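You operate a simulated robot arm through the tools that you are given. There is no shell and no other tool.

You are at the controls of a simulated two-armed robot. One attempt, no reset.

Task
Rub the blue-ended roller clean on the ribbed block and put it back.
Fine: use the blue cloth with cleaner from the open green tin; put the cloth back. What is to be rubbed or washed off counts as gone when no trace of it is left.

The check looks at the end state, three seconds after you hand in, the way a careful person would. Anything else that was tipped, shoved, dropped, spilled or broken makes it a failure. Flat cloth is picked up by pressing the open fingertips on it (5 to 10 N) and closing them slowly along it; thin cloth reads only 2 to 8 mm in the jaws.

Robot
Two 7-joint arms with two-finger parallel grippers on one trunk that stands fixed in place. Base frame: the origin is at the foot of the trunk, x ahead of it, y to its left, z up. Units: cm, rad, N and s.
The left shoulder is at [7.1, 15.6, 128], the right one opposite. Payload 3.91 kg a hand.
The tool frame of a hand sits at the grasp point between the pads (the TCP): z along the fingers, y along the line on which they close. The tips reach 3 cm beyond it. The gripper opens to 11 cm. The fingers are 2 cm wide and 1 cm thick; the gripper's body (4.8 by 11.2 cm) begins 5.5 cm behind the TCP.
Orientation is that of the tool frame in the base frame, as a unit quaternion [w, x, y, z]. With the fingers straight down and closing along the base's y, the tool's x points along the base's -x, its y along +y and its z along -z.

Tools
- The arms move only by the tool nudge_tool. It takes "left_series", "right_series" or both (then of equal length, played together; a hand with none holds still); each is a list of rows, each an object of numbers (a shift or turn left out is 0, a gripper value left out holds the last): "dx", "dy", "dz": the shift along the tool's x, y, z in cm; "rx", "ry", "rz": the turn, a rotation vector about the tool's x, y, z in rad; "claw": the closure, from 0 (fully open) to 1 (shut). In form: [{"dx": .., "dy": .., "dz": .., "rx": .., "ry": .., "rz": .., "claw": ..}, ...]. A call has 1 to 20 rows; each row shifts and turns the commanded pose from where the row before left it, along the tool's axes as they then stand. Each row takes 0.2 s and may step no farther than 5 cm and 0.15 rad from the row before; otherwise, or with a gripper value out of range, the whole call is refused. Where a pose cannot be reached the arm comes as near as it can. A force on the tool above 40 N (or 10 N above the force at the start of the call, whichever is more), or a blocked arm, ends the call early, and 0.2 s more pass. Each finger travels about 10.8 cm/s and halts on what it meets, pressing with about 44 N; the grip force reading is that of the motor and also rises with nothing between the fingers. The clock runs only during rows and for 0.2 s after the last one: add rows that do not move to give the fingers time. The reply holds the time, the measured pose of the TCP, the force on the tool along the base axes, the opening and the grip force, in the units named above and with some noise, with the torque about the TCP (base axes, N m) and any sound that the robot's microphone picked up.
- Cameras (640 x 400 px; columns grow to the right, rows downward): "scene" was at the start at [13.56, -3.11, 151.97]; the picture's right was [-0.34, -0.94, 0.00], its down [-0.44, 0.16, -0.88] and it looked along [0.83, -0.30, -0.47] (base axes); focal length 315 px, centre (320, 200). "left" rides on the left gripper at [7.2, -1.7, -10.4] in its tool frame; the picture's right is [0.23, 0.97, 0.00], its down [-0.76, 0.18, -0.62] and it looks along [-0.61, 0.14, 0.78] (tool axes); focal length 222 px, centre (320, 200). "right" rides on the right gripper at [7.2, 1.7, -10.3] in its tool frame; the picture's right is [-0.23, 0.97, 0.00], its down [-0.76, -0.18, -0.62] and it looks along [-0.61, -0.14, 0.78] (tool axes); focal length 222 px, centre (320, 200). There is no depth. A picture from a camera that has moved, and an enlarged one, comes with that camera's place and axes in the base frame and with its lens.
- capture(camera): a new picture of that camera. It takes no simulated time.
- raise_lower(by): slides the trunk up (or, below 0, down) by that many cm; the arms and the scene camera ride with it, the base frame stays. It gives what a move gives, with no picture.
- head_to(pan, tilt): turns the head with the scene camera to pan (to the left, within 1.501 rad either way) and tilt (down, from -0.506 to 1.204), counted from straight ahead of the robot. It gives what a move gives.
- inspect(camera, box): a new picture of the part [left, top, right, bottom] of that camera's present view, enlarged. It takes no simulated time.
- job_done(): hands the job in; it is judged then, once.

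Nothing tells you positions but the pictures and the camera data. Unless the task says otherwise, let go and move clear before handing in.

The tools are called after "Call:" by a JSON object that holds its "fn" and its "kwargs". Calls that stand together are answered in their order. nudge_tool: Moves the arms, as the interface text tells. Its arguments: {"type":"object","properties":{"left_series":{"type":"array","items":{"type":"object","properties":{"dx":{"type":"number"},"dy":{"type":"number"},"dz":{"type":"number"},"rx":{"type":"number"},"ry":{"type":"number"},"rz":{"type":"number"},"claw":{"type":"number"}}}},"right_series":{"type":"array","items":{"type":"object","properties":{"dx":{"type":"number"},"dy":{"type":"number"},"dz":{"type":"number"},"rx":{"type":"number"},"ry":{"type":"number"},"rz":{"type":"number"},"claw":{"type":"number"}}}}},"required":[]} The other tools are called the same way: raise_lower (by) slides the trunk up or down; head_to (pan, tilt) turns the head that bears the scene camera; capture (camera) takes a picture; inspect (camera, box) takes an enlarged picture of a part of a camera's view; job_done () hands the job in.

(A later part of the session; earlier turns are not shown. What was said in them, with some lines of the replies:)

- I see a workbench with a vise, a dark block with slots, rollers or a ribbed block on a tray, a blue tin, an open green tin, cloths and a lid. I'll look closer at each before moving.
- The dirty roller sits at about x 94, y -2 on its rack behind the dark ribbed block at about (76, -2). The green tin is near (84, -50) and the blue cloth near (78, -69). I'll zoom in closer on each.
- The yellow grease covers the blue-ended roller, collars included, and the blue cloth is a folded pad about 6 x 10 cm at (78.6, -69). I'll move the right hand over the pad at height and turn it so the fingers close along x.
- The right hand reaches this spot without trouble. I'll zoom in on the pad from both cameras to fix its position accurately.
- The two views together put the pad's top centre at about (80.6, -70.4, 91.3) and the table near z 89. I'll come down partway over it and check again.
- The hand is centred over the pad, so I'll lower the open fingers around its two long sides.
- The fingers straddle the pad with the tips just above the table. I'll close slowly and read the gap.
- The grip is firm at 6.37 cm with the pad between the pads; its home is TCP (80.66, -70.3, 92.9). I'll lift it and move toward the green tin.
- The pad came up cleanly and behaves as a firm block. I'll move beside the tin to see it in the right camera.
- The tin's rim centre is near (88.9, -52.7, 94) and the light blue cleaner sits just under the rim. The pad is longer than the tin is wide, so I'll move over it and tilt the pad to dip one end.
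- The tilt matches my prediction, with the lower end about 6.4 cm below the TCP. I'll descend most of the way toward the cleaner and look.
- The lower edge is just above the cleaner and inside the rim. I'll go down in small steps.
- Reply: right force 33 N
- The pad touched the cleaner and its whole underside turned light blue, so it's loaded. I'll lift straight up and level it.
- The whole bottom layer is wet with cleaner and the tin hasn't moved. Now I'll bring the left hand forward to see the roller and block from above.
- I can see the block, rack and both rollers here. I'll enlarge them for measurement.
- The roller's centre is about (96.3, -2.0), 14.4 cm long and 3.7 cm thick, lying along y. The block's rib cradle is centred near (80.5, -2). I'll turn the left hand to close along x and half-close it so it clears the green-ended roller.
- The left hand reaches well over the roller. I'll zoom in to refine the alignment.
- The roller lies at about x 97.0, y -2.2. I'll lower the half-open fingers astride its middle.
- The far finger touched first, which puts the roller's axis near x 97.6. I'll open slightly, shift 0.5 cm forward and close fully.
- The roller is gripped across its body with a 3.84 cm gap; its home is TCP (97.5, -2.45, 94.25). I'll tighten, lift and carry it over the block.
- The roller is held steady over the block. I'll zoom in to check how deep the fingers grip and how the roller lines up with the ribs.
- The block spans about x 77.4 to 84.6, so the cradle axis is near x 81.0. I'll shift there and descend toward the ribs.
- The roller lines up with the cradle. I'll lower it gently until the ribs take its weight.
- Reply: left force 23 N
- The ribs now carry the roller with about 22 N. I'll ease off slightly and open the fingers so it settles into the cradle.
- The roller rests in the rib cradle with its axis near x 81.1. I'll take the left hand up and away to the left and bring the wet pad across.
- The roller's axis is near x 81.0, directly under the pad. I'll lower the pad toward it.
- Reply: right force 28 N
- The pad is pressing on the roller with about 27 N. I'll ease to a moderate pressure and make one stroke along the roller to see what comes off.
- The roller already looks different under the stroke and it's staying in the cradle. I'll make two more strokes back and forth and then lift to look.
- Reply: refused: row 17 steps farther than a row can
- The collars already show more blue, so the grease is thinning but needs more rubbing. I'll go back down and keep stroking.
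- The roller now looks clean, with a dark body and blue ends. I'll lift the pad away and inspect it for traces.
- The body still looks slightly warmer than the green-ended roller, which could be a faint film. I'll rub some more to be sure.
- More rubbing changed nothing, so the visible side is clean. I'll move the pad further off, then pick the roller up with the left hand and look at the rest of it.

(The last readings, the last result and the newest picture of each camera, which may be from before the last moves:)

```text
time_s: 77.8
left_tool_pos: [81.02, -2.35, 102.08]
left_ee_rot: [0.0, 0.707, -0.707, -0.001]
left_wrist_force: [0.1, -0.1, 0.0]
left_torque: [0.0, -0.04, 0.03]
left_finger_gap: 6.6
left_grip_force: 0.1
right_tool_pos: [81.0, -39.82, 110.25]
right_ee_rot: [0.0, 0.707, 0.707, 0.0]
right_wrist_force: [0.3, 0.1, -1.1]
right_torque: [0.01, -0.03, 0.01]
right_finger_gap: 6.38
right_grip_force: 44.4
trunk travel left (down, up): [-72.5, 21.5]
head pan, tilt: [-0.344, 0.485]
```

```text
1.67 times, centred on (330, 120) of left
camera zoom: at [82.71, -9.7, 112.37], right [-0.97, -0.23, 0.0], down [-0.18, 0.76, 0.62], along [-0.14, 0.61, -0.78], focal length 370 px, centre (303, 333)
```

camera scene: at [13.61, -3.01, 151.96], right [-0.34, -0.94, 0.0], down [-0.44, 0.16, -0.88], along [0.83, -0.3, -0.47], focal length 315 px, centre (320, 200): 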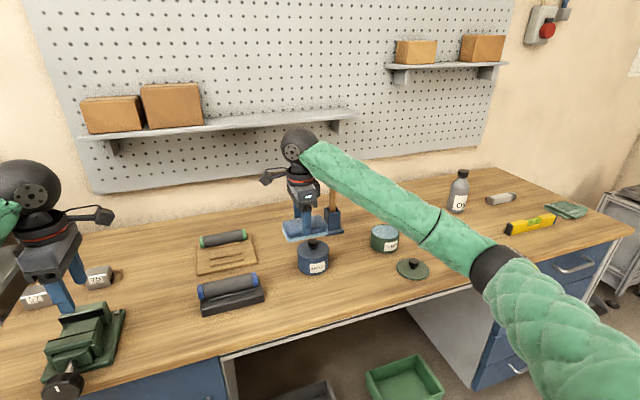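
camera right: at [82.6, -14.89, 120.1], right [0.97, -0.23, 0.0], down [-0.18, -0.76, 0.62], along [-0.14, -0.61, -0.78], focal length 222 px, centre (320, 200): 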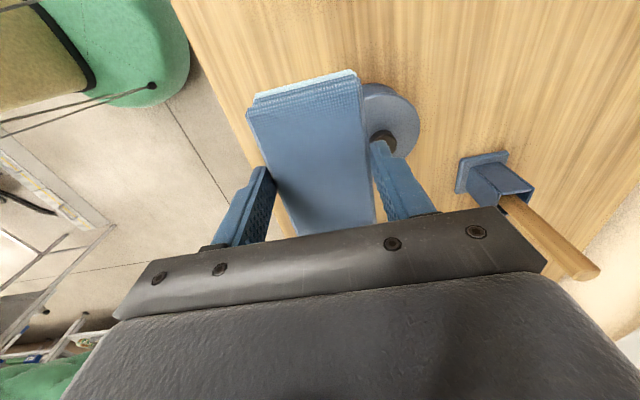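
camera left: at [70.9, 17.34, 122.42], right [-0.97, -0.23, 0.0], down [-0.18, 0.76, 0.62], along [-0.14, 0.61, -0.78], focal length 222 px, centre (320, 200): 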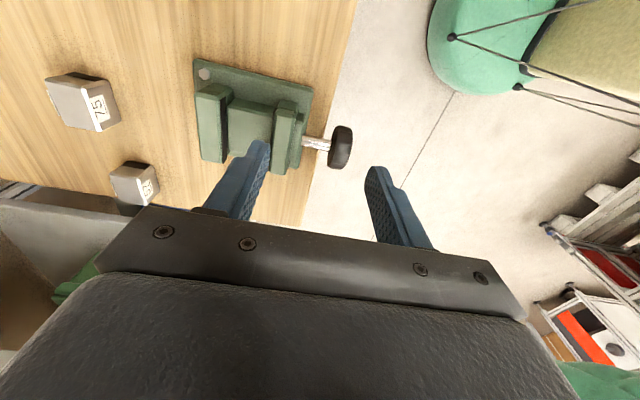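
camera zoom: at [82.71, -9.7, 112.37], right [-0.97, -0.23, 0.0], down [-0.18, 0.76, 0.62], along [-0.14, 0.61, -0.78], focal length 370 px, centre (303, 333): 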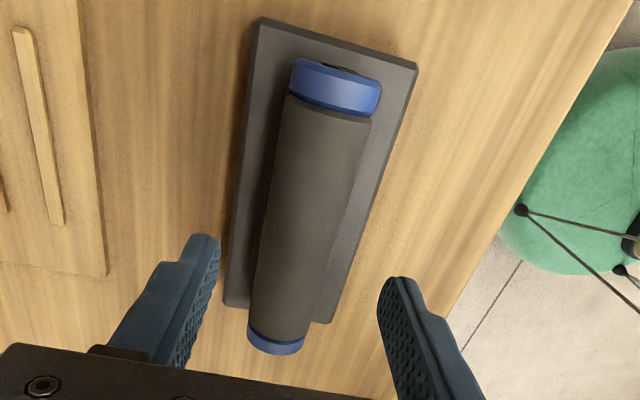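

The top is clean and the roller is centred near y -1.7. I'll descend and grip it the way I did before.

Call:
{"fn": "nudge_tool", "kwargs": {"left_series": [{"dx": -0.4, "dz": 2}, {"dz": 2}, {"dz": 1.5}, {"dz": 0.6}, {"dz": 0.3}, {}]}}

Call:
{"fn": "nudge_tool", "kwargs": {"left_series": [{"claw": 0.48}, {"claw": 0.54}, {"claw": 0.58}, {"claw": 0.61}, {"claw": 0.63}, {}]}}

Call:
{"fn": "inspect", "kwargs": {"camera": "scene", "box": [190, 240, 290, 315]}}

```text
time_s: 79.2
left_tool_pos: [81.18, -1.83, 95.84]
left_ee_rot: [0.0, 0.707, -0.707, 0.0]
left_wrist_force: [0.5, 0.2, -0.5]
left_torque: [0.02, 0.03, -0.01]
left_finger_gap: 6.63
left_grip_force: 0.0
right_tool_pos: [81.01, -39.81, 110.11]
right_ee_rot: [0.0, 0.707, 0.707, 0.0]
right_wrist_force: [0.2, 1.0, -0.5]
right_torque: [-0.03, -0.01, 0.01]
right_finger_gap: 6.38
right_grip_force: 43.9
trunk travel left (down, up): [-72.5, 21.5]
head pan, tilt: [-0.344, 0.485]
```

```text
time_s: 80.6
left_tool_pos: [81.18, -1.7, 95.84]
left_ee_rot: [0.001, 0.707, -0.707, 0.0]
left_wrist_force: [-3.9, -0.3, 0.8]
left_torque: [0.01, 0.15, 0.03]
left_finger_gap: 4.27
left_grip_force: 1.7
right_tool_pos: [80.99, -39.78, 110.16]
right_ee_rot: [0.001, 0.708, 0.707, 0.0]
right_wrist_force: [0.4, 0.4, -0.5]
right_torque: [-0.02, 0.0, 0.0]
right_finger_gap: 6.39
right_grip_force: 44.4
trunk travel left (down, up): [-72.5, 21.5]
head pan, tilt: [-0.344, 0.485]
```

```text
5.33 times, centred on (240, 278) of scene
camera zoom: at [13.53, -3.13, 151.97], right [-0.34, -0.94, 0.0], down [-0.44, 0.16, -0.88], along [0.83, -0.3, -0.47], focal length 1682 px, centre (747, -213)
```

zoom: 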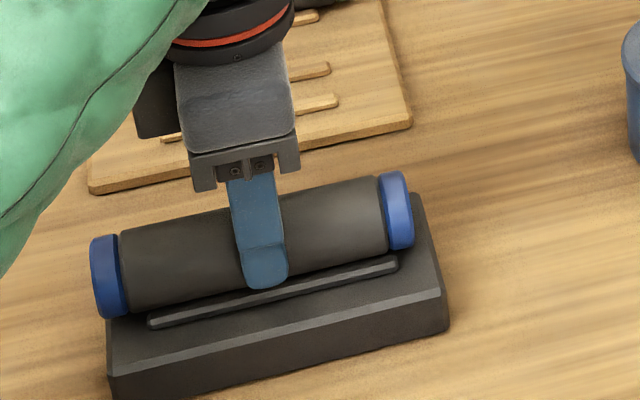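

The near finger touched first, so I'll shift 0.2 cm back, close and lift to see the underside.

Call:
{"fn": "nudge_tool", "kwargs": {"left_series": [{"dy": 0.2}, {"claw": 0.66}, {"claw": 0.75}, {}, {"dz": -1}, {"dz": -3}, {"dz": -4}, {"dz": -3}, {}]}}

Call:
{"fn": "inspect", "kwargs": {"camera": "scene", "box": [180, 210, 290, 320]}}

Call:
{"fn": "capture", "kwargs": {"camera": "left"}}

Call:
{"fn": "capture", "kwargs": {"camera": "right"}}

```text
time_s: 82.6
left_tool_pos: [81.18, -1.89, 106.92]
left_ee_rot: [0.001, 0.708, -0.707, -0.001]
left_wrist_force: [0.1, -0.9, -2.1]
left_torque: [-0.02, 0.03, 0.02]
left_finger_gap: 3.81
left_grip_force: 43.9
right_tool_pos: [81.0, -39.72, 110.03]
right_ee_rot: [0.0, 0.707, 0.707, 0.0]
right_wrist_force: [-0.9, 0.1, -0.5]
right_torque: [-0.01, 0.01, -0.01]
right_finger_gap: 6.39
right_grip_force: 43.7
trunk travel left (down, up): [-72.5, 21.5]
head pan, tilt: [-0.344, 0.485]
```

```text
3.64 times, centred on (235, 265) of scene
camera zoom: at [13.65, -3.13, 151.95], right [-0.34, -0.94, 0.0], down [-0.44, 0.16, -0.88], along [0.83, -0.3, -0.47], focal length 1147 px, centre (629, -36)
```

zoom: 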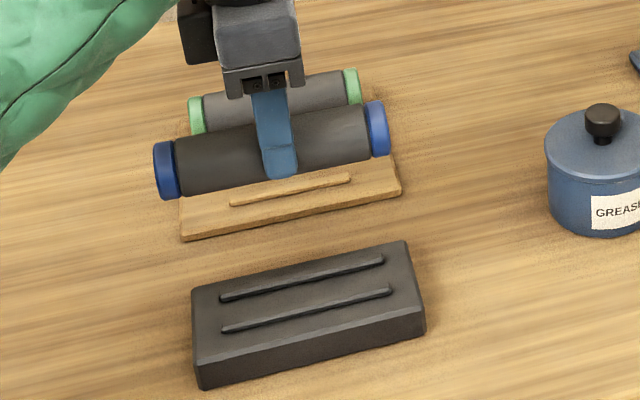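

```text
taken
camera left: at [82.7, -9.21, 117.24], right [-0.97, -0.23, 0.0], down [-0.18, 0.76, 0.62], along [-0.14, 0.61, -0.78], focal length 222 px, centre (320, 200)
```

left: 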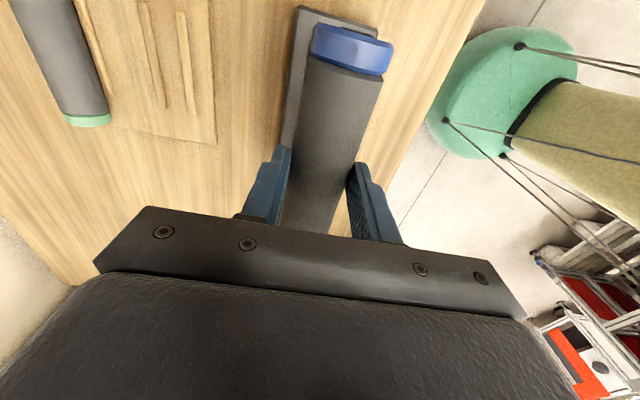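

```text
taken
camera right: at [82.77, -32.51, 120.31], right [0.97, -0.23, 0.0], down [-0.18, -0.76, 0.62], along [-0.14, -0.61, -0.78], focal length 222 px, centre (320, 200)
```

right: 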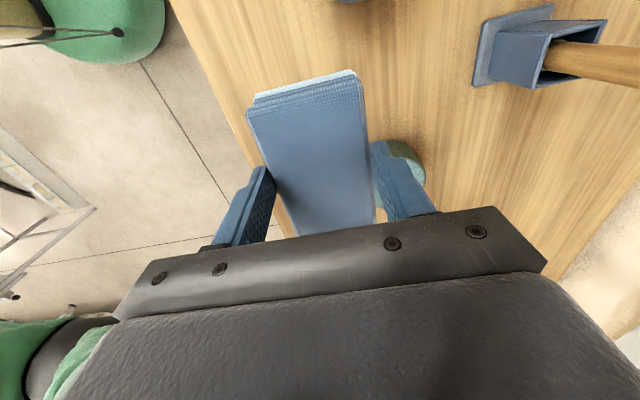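

Everything visible is clean. I'll tilt the hand so the roller's underside faces the head camera.

Call:
{"fn": "nudge_tool", "kwargs": {"left_series": [{"dz": -4}, {"rx": -0.15}, {"rx": -0.15}, {"rx": -0.15}, {"rx": -0.15}, {"rx": -0.15}, {"rx": -0.15}, {}]}}

Call:
{"fn": "inspect", "kwargs": {"camera": "scene", "box": [170, 160, 310, 300]}}

```text
time_s: 84.4
left_tool_pos: [81.02, -1.53, 110.74]
left_ee_rot: [0.308, 0.637, -0.637, -0.307]
left_wrist_force: [-0.6, 0.9, -1.3]
left_torque: [-0.02, -0.03, 0.03]
left_finger_gap: 3.78
left_grip_force: 44.0
right_tool_pos: [81.11, -39.7, 110.17]
right_ee_rot: [0.0, 0.707, 0.707, 0.0]
right_wrist_force: [-0.5, 0.3, -0.1]
right_torque: [0.02, 0.0, -0.03]
right_finger_gap: 6.38
right_grip_force: 43.5
trunk travel left (down, up): [-72.5, 21.5]
head pan, tilt: [-0.344, 0.485]
```

```text
2.86 times, centred on (240, 230) of scene
camera zoom: at [13.62, -3.03, 151.96], right [-0.34, -0.94, 0.0], down [-0.44, 0.16, -0.88], along [0.83, -0.3, -0.47], focal length 901 px, centre (549, 114)
```

zoom: 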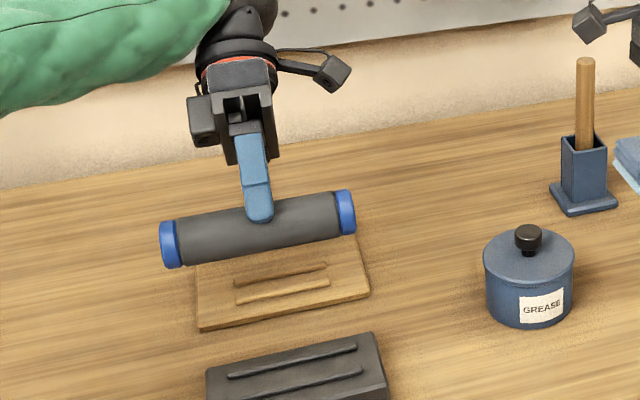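

The underside is clean too, so the whole roller is done. I'll level the hand and carry the roller back over its rack slot.

Call:
{"fn": "nudge_tool", "kwargs": {"left_series": [{"rx": 0.15}, {"rx": 0.15}, {"rx": 0.15}, {"rx": 0.15}, {"rx": 0.15}, {"rx": 0.15}, {"dy": -4.1}, {"dy": -4.1}, {"dy": -4.1}, {"dy": -4.1, "dx": 0.6}, {"dz": 4}, {"dz": 4}, {"dz": 2}, {}]}}

Call:
{"fn": "inspect", "kwargs": {"camera": "left", "box": [150, 0, 450, 240]}}

Call:
{"fn": "inspect", "kwargs": {"camera": "scene", "box": [180, 210, 280, 285]}}

```text
time_s: 87.4
left_tool_pos: [97.82, -2.3, 100.73]
left_ee_rot: [-0.001, 0.708, -0.707, 0.0]
left_wrist_force: [0.4, -0.3, -1.9]
left_torque: [0.0, 0.02, 0.01]
left_finger_gap: 3.8
left_grip_force: 43.7
right_tool_pos: [81.03, -39.87, 110.19]
right_ee_rot: [0.0, 0.707, 0.707, 0.0]
right_wrist_force: [0.2, 0.7, -0.3]
right_torque: [0.03, 0.01, 0.03]
right_finger_gap: 6.35
right_grip_force: 44.3
trunk travel left (down, up): [-72.5, 21.5]
head pan, tilt: [-0.344, 0.485]
```

```text
1.67 times, centred on (300, 120) of left
camera zoom: at [99.42, -9.48, 111.09], right [-0.97, -0.23, 0.0], down [-0.18, 0.76, 0.62], along [-0.14, 0.61, -0.78], focal length 370 px, centre (353, 333)
```

zoom: 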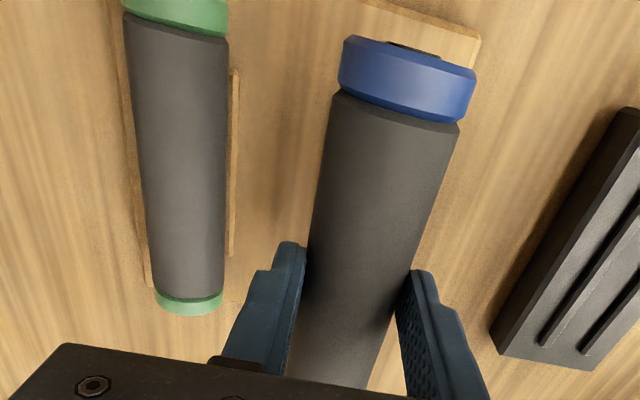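

```text
5.33 times, centred on (230, 248) of scene
camera zoom: at [13.6, -3.12, 151.97], right [-0.34, -0.94, 0.0], down [-0.44, 0.16, -0.88], along [0.83, -0.3, -0.47], focal length 1682 px, centre (800, -53)
```

zoom: 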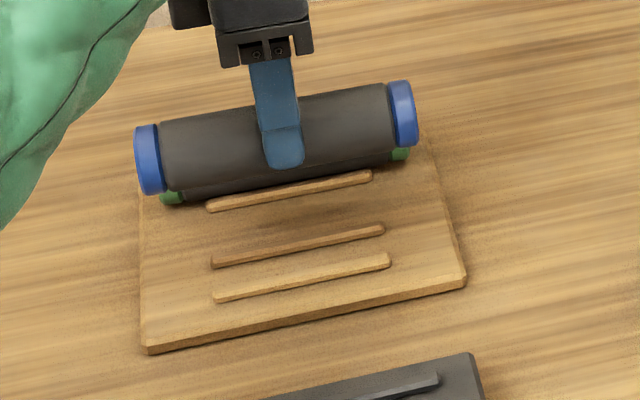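

Call:
{"fn": "nudge_tool", "kwargs": {"left_series": [{"dz": 2, "dy": 0.25, "dx": 0.1}, {"dz": 1.5}, {"dz": 1}, {"dz": 0.6}, {}]}}

Call:
{"fn": "inspect", "kwargs": {"camera": "scene", "box": [180, 210, 280, 285]}}

```text
time_s: 88.6
left_tool_pos: [97.25, -2.37, 95.49]
left_ee_rot: [0.0, 0.708, -0.707, -0.001]
left_wrist_force: [0.1, -0.1, -2.2]
left_torque: [0.02, -0.02, -0.02]
left_finger_gap: 3.82
left_grip_force: 44.0
right_tool_pos: [81.13, -39.87, 110.1]
right_ee_rot: [0.0, 0.707, 0.707, 0.001]
right_wrist_force: [0.5, 1.4, -0.6]
right_torque: [0.01, 0.05, 0.01]
right_finger_gap: 6.36
right_grip_force: 44.1
trunk travel left (down, up): [-72.5, 21.5]
head pan, tilt: [-0.344, 0.485]
```

```text
5.33 times, centred on (230, 248) of scene
camera zoom: at [13.61, -3.13, 151.96], right [-0.34, -0.94, 0.0], down [-0.44, 0.16, -0.88], along [0.83, -0.3, -0.47], focal length 1682 px, centre (800, -53)
```

zoom: 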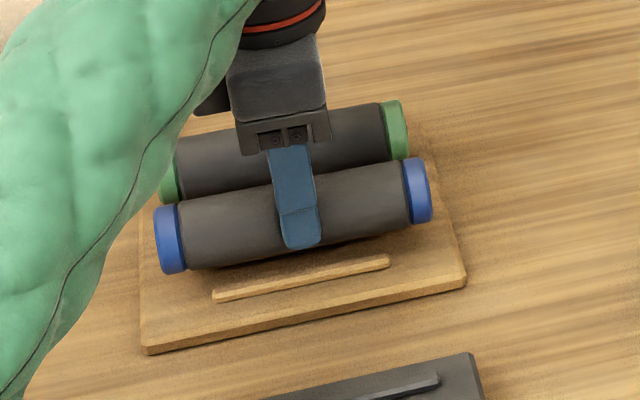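

Call:
{"fn": "nudge_tool", "kwargs": {"left_series": [{"dz": 0.4}, {"dz": 0.3}, {"dz": 0.3}, {"dz": 0.2}, {}]}}

Call:
{"fn": "inspect", "kwargs": {"camera": "scene", "box": [180, 210, 280, 285]}}

```text
time_s: 89.8
left_tool_pos: [97.27, -2.3, 94.52]
left_ee_rot: [0.001, 0.707, -0.707, 0.0]
left_wrist_force: [-0.4, 0.0, -2.0]
left_torque: [-0.03, 0.04, 0.0]
left_finger_gap: 3.82
left_grip_force: 43.8
right_tool_pos: [81.08, -39.72, 110.11]
right_ee_rot: [0.0, 0.707, 0.707, -0.001]
right_wrist_force: [-0.1, 0.2, -0.9]
right_torque: [0.01, 0.01, -0.01]
right_finger_gap: 6.38
right_grip_force: 44.0
trunk travel left (down, up): [-72.5, 21.5]
head pan, tilt: [-0.344, 0.485]
```

```text
5.33 times, centred on (230, 248) of scene
camera zoom: at [13.61, -3.13, 151.96], right [-0.34, -0.94, 0.0], down [-0.44, 0.16, -0.88], along [0.83, -0.3, -0.47], focal length 1682 px, centre (800, -53)
```

zoom: 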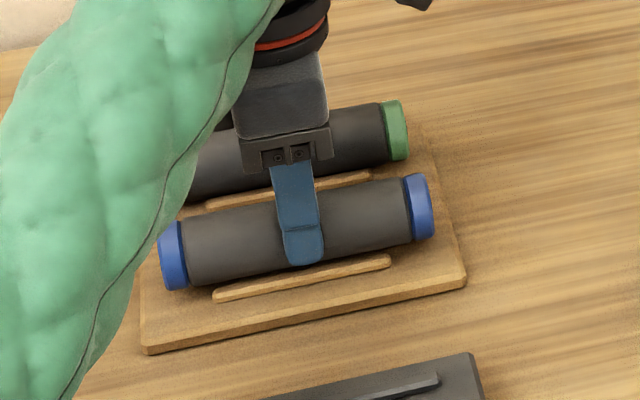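

Call:
{"fn": "nudge_tool", "kwargs": {"left_series": [{"dy": -0.2}, {"dz": 0.2}, {"dz": 0.15}, {"dz": 0.15}, {}]}}

```text
time_s: 91.0
left_tool_pos: [97.55, -2.36, 94.05]
left_ee_rot: [0.0, 0.707, -0.707, 0.0]
left_wrist_force: [5.6, 0.0, 3.0]
left_torque: [-0.2, -0.12, 0.25]
left_finger_gap: 3.8
left_grip_force: 44.7
right_tool_pos: [81.02, -39.77, 110.06]
right_ee_rot: [0.0, 0.707, 0.707, 0.0]
right_wrist_force: [-0.4, -0.5, -1.1]
right_torque: [-0.01, -0.02, -0.04]
right_finger_gap: 6.37
right_grip_force: 44.1
trunk travel left (down, up): [-72.5, 21.5]
head pan, tilt: [-0.344, 0.485]
```

The roller has touched its dowels at the expected height. I'll release slowly and check how it sits.

Call:
{"fn": "nudge_tool", "kwargs": {"left_series": [{"dy": -0.1, "dz": 0.05}, {}, {"claw": 0.69}, {"claw": 0.66}, {"claw": 0.64}, {"claw": 0.6}, {"claw": 0.52}, {"claw": 0.44}, {}]}}

Call:
{"fn": "inspect", "kwargs": {"camera": "scene", "box": [180, 210, 280, 285]}}

Call:
{"fn": "inspect", "kwargs": {"camera": "left", "box": [150, 0, 450, 240]}}

```text
time_s: 93.0
left_tool_pos: [97.5, -2.43, 93.9]
left_ee_rot: [0.0, -0.707, 0.707, 0.0]
left_wrist_force: [0.9, 0.3, 0.4]
left_torque: [0.01, 0.02, -0.02]
left_finger_gap: 6.16
left_grip_force: 0.1
right_tool_pos: [81.08, -39.79, 110.1]
right_ee_rot: [0.0, 0.707, 0.707, -0.001]
right_wrist_force: [0.2, -0.6, -0.3]
right_torque: [0.0, 0.02, 0.01]
right_finger_gap: 6.38
right_grip_force: 43.6
trunk travel left (down, up): [-72.5, 21.5]
head pan, tilt: [-0.344, 0.485]
```

```text
5.33 times, centred on (230, 248) of scene
camera zoom: at [13.59, -3.14, 151.96], right [-0.34, -0.94, 0.0], down [-0.44, 0.16, -0.88], along [0.83, -0.3, -0.47], focal length 1682 px, centre (800, -53)
```

zoom: 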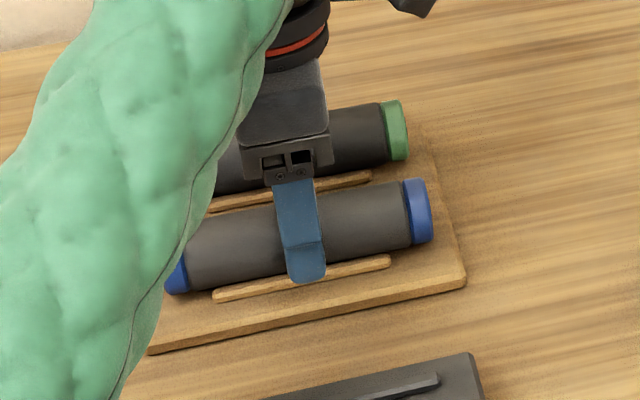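

```text
1.67 times, centred on (300, 120) of left
camera zoom: at [99.19, -9.62, 104.24], right [-0.97, -0.23, 0.0], down [-0.18, 0.76, 0.62], along [-0.14, 0.61, -0.78], focal length 370 px, centre (353, 333)
```

zoom: 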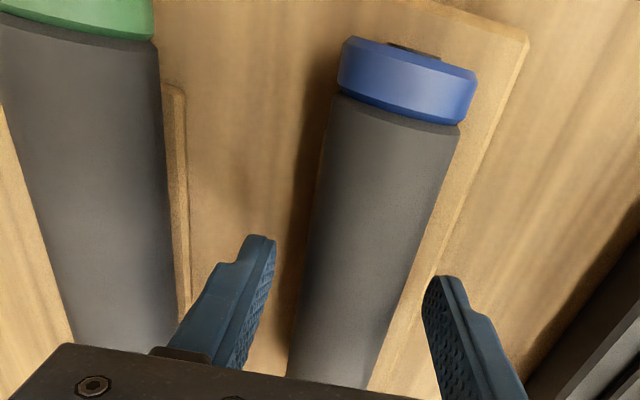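

The roller is seated back in its slot. I'll raise the left hand clear, send it home to the left, and move the right hand with the pad over the cloth's place.

Call:
{"fn": "nudge_tool", "kwargs": {"left_series": [{"dz": -1}, {"dz": -3}, {"dz": -4}, {"dz": -4}, {"dz": -4}, {"dx": -4, "dy": 3}, {"dx": -4, "dy": 3}, {"dx": -4, "dy": 3}, {"dx": -4, "dy": 3}, {"dx": -4, "dy": 3}, {"dy": 4}, {"dy": 4}, {"dy": 4}, {}]}}

Call:
{"fn": "nudge_tool", "kwargs": {"right_series": [{"dx": -4.9}, {"dx": -4.9}, {"dx": -4.9}, {"dx": -4.9}, {"dx": -4.9}, {"dx": -4.9}, {"dx": -1.1, "dy": -0.4}, {}]}}

Call:
{"fn": "capture", "kwargs": {"camera": "scene"}}

Call:
{"fn": "inspect", "kwargs": {"camera": "scene", "box": [180, 210, 290, 320]}}

Call:
{"fn": "capture", "kwargs": {"camera": "right"}}

```text
time_s: 96.0
left_tool_pos: [70.71, 17.38, 109.69]
left_ee_rot: [-0.001, -0.707, 0.707, 0.001]
left_wrist_force: [0.4, 0.6, -0.4]
left_torque: [-0.02, 0.01, 0.03]
left_finger_gap: 6.18
left_grip_force: 0.0
right_tool_pos: [81.03, -39.87, 110.03]
right_ee_rot: [-0.001, 0.707, 0.707, -0.001]
right_wrist_force: [0.0, -0.3, -0.5]
right_torque: [0.03, 0.02, 0.01]
right_finger_gap: 6.37
right_grip_force: 44.0
trunk travel left (down, up): [-72.5, 21.5]
head pan, tilt: [-0.344, 0.485]
```

```text
time_s: 97.8
left_tool_pos: [70.72, 17.48, 109.67]
left_ee_rot: [-0.001, -0.707, 0.708, 0.0]
left_wrist_force: [-0.2, 0.4, 0.4]
left_torque: [-0.04, 0.0, -0.01]
left_finger_gap: 6.16
left_grip_force: 0.1
right_tool_pos: [80.58, -70.16, 109.9]
right_ee_rot: [-0.001, 0.707, 0.707, 0.0]
right_wrist_force: [0.0, -1.5, -0.1]
right_torque: [0.02, 0.0, 0.03]
right_finger_gap: 6.38
right_grip_force: 43.9
trunk travel left (down, up): [-72.5, 21.5]
head pan, tilt: [-0.344, 0.485]
```

```text
taken
camera scene: at [13.6, -3.13, 151.96], right [-0.34, -0.94, 0.0], down [-0.44, 0.16, -0.88], along [0.83, -0.3, -0.47], focal length 315 px, centre (320, 200)
```

scene: 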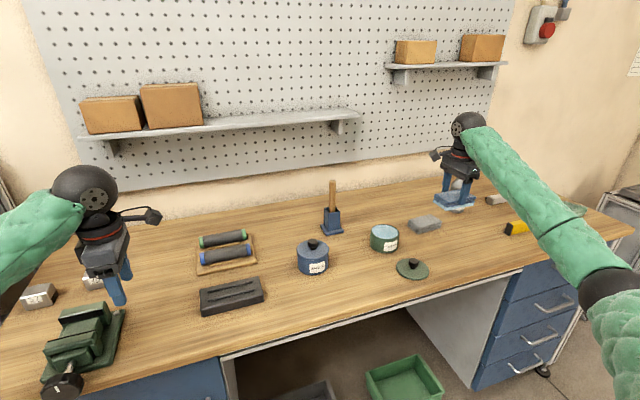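

```text
3.64 times, centred on (235, 265) of scene
camera zoom: at [13.6, -3.13, 151.96], right [-0.34, -0.94, 0.0], down [-0.44, 0.16, -0.88], along [0.83, -0.3, -0.47], focal length 1147 px, centre (629, -36)
```

zoom: 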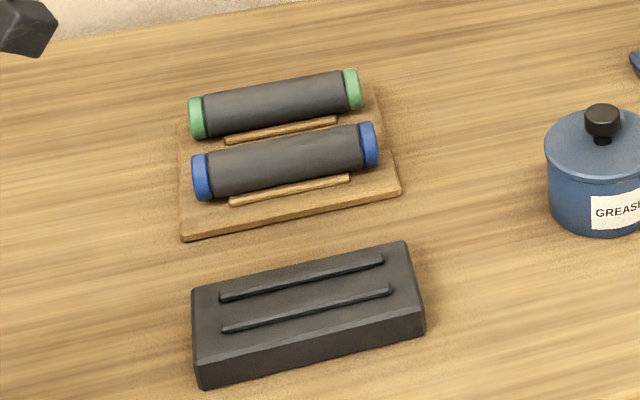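

```text
taken
camera right: at [82.18, -62.86, 120.24], right [0.97, -0.23, 0.0], down [-0.18, -0.76, 0.62], along [-0.14, -0.61, -0.78], focal length 222 px, centre (320, 200)
```

right: 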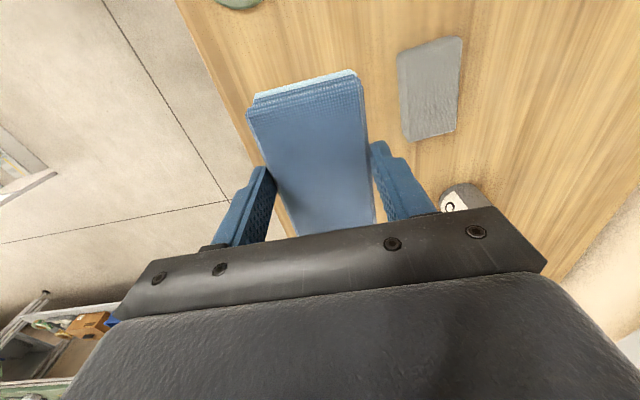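

The clean roller is back between its dowels and nothing else has moved. I'll lower the pad onto its original spot.

Call:
{"fn": "nudge_tool", "kwargs": {"right_series": [{"dz": 4, "dy": 0.25}, {"dz": 4}, {"dz": 4}, {"dz": 2.5}, {"dz": 1}, {"dz": 0.5}, {}]}}

Call:
{"fn": "inspect", "kwargs": {"camera": "scene", "box": [412, 200, 492, 260]}}

```text
time_s: 99.4
left_tool_pos: [70.66, 17.51, 109.73]
left_ee_rot: [0.001, -0.707, 0.707, 0.0]
left_wrist_force: [-0.3, -0.1, 0.0]
left_torque: [0.0, 0.0, 0.0]
left_finger_gap: 6.18
left_grip_force: 0.1
right_tool_pos: [80.86, -70.26, 93.69]
right_ee_rot: [0.0, 0.707, 0.707, 0.0]
right_wrist_force: [0.9, -0.2, 0.1]
right_torque: [0.0, 0.02, 0.01]
right_finger_gap: 6.35
right_grip_force: 44.0
trunk travel left (down, up): [-72.5, 21.5]
head pan, tilt: [-0.344, 0.485]
```

```text
6.67 times, centred on (452, 230) of scene
camera zoom: at [13.55, -3.12, 151.97], right [-0.34, -0.94, 0.0], down [-0.44, 0.16, -0.88], along [0.83, -0.3, -0.47], focal length 2102 px, centre (-560, 0)
```

zoom: 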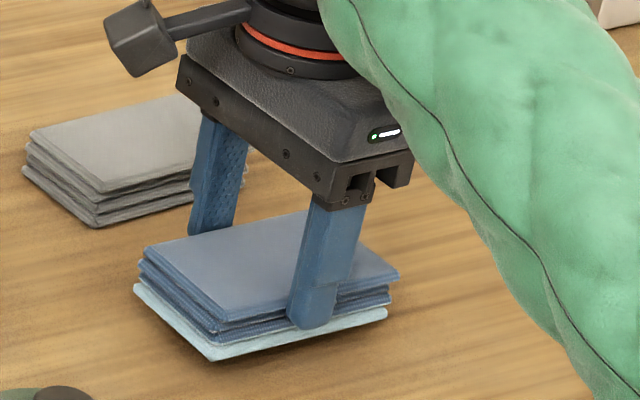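

Call:
{"fn": "nudge_tool", "kwargs": {"right_series": [{"dz": 0.3}, {"dz": 0.2}, {"dz": 0.15}, {"dz": 0.1}, {}]}}

Call:
{"fn": "inspect", "kwargs": {"camera": "scene", "box": [412, 200, 492, 260]}}

```text
time_s: 100.6
left_tool_pos: [70.75, 17.37, 109.68]
left_ee_rot: [0.0, -0.707, 0.707, 0.0]
left_wrist_force: [0.0, 0.6, 0.1]
left_torque: [0.0, 0.03, -0.02]
left_finger_gap: 6.15
left_grip_force: 0.1
right_tool_pos: [81.02, -70.04, 92.98]
right_ee_rot: [0.0, 0.707, 0.707, 0.0]
right_wrist_force: [-0.5, -0.1, -0.4]
right_torque: [-0.03, 0.04, -0.04]
right_finger_gap: 6.39
right_grip_force: 43.9
trunk travel left (down, up): [-72.5, 21.5]
head pan, tilt: [-0.344, 0.485]
```

```text
6.67 times, centred on (452, 230) of scene
camera zoom: at [13.57, -3.13, 151.97], right [-0.34, -0.94, 0.0], down [-0.44, 0.16, -0.88], along [0.83, -0.3, -0.47], focal length 2102 px, centre (-560, 0)
```

zoom: 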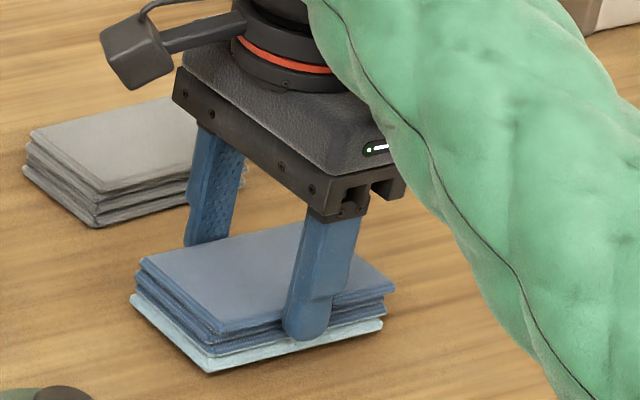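

Call:
{"fn": "nudge_tool", "kwargs": {"right_series": [{"dz": 0.1}, {"dz": 0.1}, {"dz": 0.08}, {}]}}

```text
time_s: 101.6
left_tool_pos: [70.71, 17.43, 109.73]
left_ee_rot: [0.0, 0.707, -0.707, -0.001]
left_wrist_force: [0.3, 0.1, 0.4]
left_torque: [0.0, -0.01, 0.0]
left_finger_gap: 6.15
left_grip_force: 0.2
right_tool_pos: [80.89, -70.11, 92.66]
right_ee_rot: [0.0, 0.706, 0.708, 0.0]
right_wrist_force: [0.0, 0.0, -0.6]
right_torque: [-0.02, 0.03, 0.02]
right_finger_gap: 6.38
right_grip_force: 43.9
trunk travel left (down, up): [-72.5, 21.5]
head pan, tilt: [-0.344, 0.485]
```

Call:
{"fn": "nudge_tool", "kwargs": {"right_series": [{"dz": 0.1}, {"dz": 0.1}, {}]}}

Call:
{"fn": "inspect", "kwargs": {"camera": "scene", "box": [412, 200, 492, 260]}}

```text
time_s: 102.4
left_tool_pos: [70.6, 17.5, 109.91]
left_ee_rot: [0.0, 0.707, -0.707, 0.0]
left_wrist_force: [0.3, 0.5, 0.2]
left_torque: [0.01, -0.01, 0.01]
left_finger_gap: 6.17
left_grip_force: 0.0
right_tool_pos: [80.93, -70.1, 92.69]
right_ee_rot: [0.0, 0.707, 0.707, 0.001]
right_wrist_force: [3.2, -2.2, 12.7]
right_torque: [-0.07, 0.01, 0.02]
right_finger_gap: 6.37
right_grip_force: 43.7
trunk travel left (down, up): [-72.5, 21.5]
head pan, tilt: [-0.344, 0.485]
```

```text
6.67 times, centred on (452, 230) of scene
camera zoom: at [13.5, -3.06, 151.99], right [-0.34, -0.94, 0.0], down [-0.44, 0.16, -0.88], along [0.83, -0.3, -0.47], focal length 2102 px, centre (-560, 0)
```

zoom: 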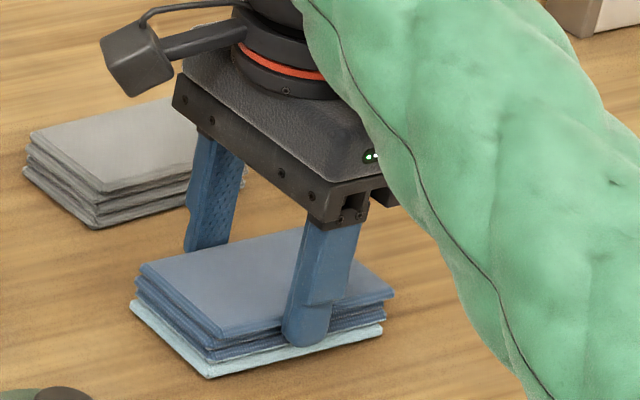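

The pad rests on the table at its original place. I'll open the fingers just enough and rise straight up.

Call:
{"fn": "nudge_tool", "kwargs": {"right_series": [{"dz": -0.12}, {"claw": 0.42}, {"claw": 0.38}, {"claw": 0.32}, {"claw": 0.25}, {}, {"dz": -1}, {"dz": -3}, {"dz": -4}, {"dz": -4}, {"dz": -4}, {}]}}

Call:
{"fn": "capture", "kwargs": {"camera": "scene"}}

Call:
{"fn": "inspect", "kwargs": {"camera": "scene", "box": [360, 190, 500, 280]}}

Call:
{"fn": "capture", "kwargs": {"camera": "right"}}

```text
time_s: 105.0
left_tool_pos: [70.62, 17.38, 109.71]
left_ee_rot: [-0.001, -0.707, 0.707, 0.0]
left_wrist_force: [0.4, 0.1, -0.8]
left_torque: [0.0, 0.02, -0.01]
left_finger_gap: 6.15
left_grip_force: 0.0
right_tool_pos: [81.0, -70.34, 108.51]
right_ee_rot: [-0.001, 0.707, 0.707, -0.001]
right_wrist_force: [0.3, -0.5, -0.2]
right_torque: [0.02, -0.01, 0.0]
right_finger_gap: 8.24
right_grip_force: 0.1
trunk travel left (down, up): [-72.5, 21.5]
head pan, tilt: [-0.344, 0.485]
```

```text
taken
camera scene: at [13.62, -3.18, 151.96], right [-0.34, -0.94, 0.0], down [-0.44, 0.16, -0.88], along [0.83, -0.3, -0.47], focal length 315 px, centre (320, 200)
```

scene: 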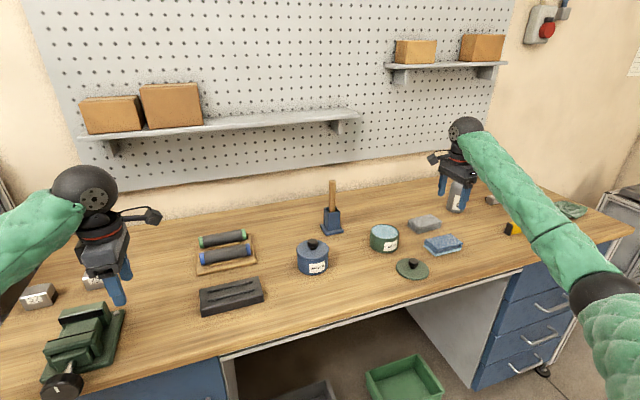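

```text
4.44 times, centred on (430, 235) of scene
camera zoom: at [13.62, -3.18, 151.96], right [-0.34, -0.94, 0.0], down [-0.44, 0.16, -0.88], along [0.83, -0.3, -0.47], focal length 1401 px, centre (-169, 44)
```

zoom: 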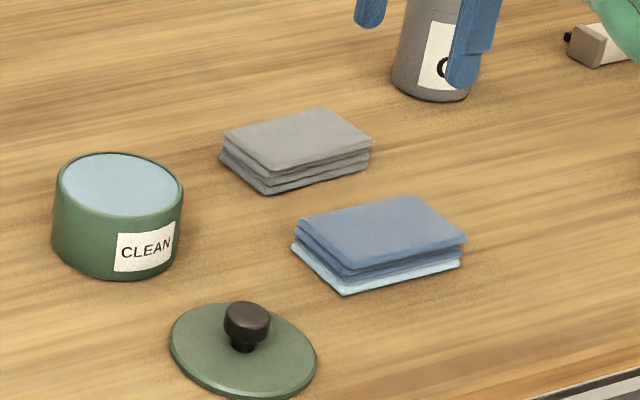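

```text
taken
camera right: at [82.76, -62.9, 118.84], right [0.97, -0.23, 0.0], down [-0.18, -0.76, 0.62], along [-0.14, -0.61, -0.78], focal length 222 px, centre (320, 200)
```

right: 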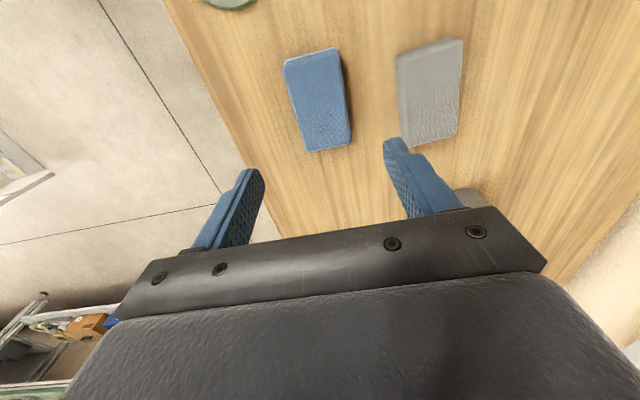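

The cloth is back in place and the tin, lid and grey cloth haven't moved. I'll take a last close look at the roller, rack and block.

Call:
{"fn": "inspect", "kwargs": {"camera": "scene", "box": [190, 222, 270, 272]}}

Call:
{"fn": "inspect", "kwargs": {"camera": "scene", "box": [190, 265, 270, 320]}}

```text
8.00 times, centred on (230, 247) of scene
camera zoom: at [13.62, -3.18, 151.96], right [-0.34, -0.94, 0.0], down [-0.44, 0.16, -0.88], along [0.83, -0.3, -0.47], focal length 2522 px, centre (1040, -176)
```

zoom: 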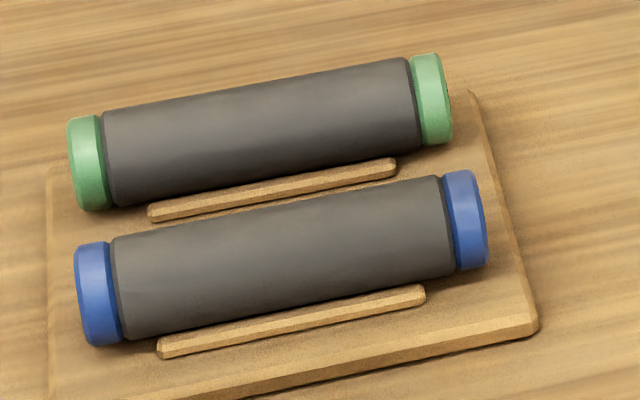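

```text
7.27 times, centred on (230, 292) of scene
camera zoom: at [13.62, -3.18, 151.96], right [-0.34, -0.94, 0.0], down [-0.44, 0.16, -0.88], along [0.83, -0.3, -0.47], focal length 2293 px, centre (974, -473)
```

zoom: 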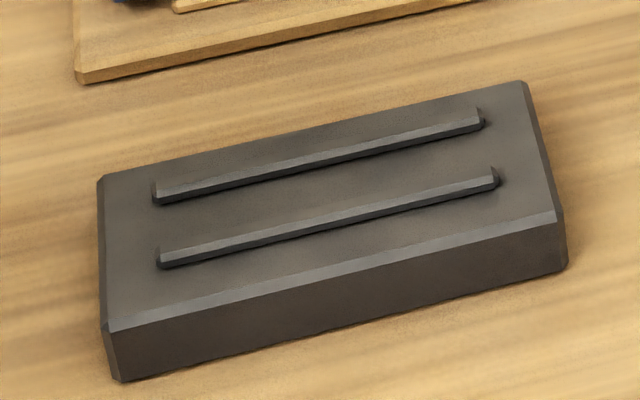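

The blue-ended roller is clean and back in its slot, the block shows no grease, the cloth is home and both hands are clear. I'm handing in.

Call:
{"fn": "job_done", "kwargs": {}}

```text
The job is handed in.
```

The blue-ended roller is clean and back in its rack slot. The blue cloth is back where it was, and I've handed the job in.

- **Roller:** I rubbed it on the ribbed block with the blue cloth, using cleaner from the open green tin. Before racking it, I lifted it and tilted its underside to the head camera. I saw no grease on the body or the ends. The side facing away from the camera was never in clear view.
- **Cloth:** Its underside is still wet with the light blue cleaner. I set it down within about half a centimetre of where it started.
- **Everything else:** In the last pictures I saw nothing tipped, shoved or spilled, and there was no grease on the block. Both hands are empty and clear of the bench.
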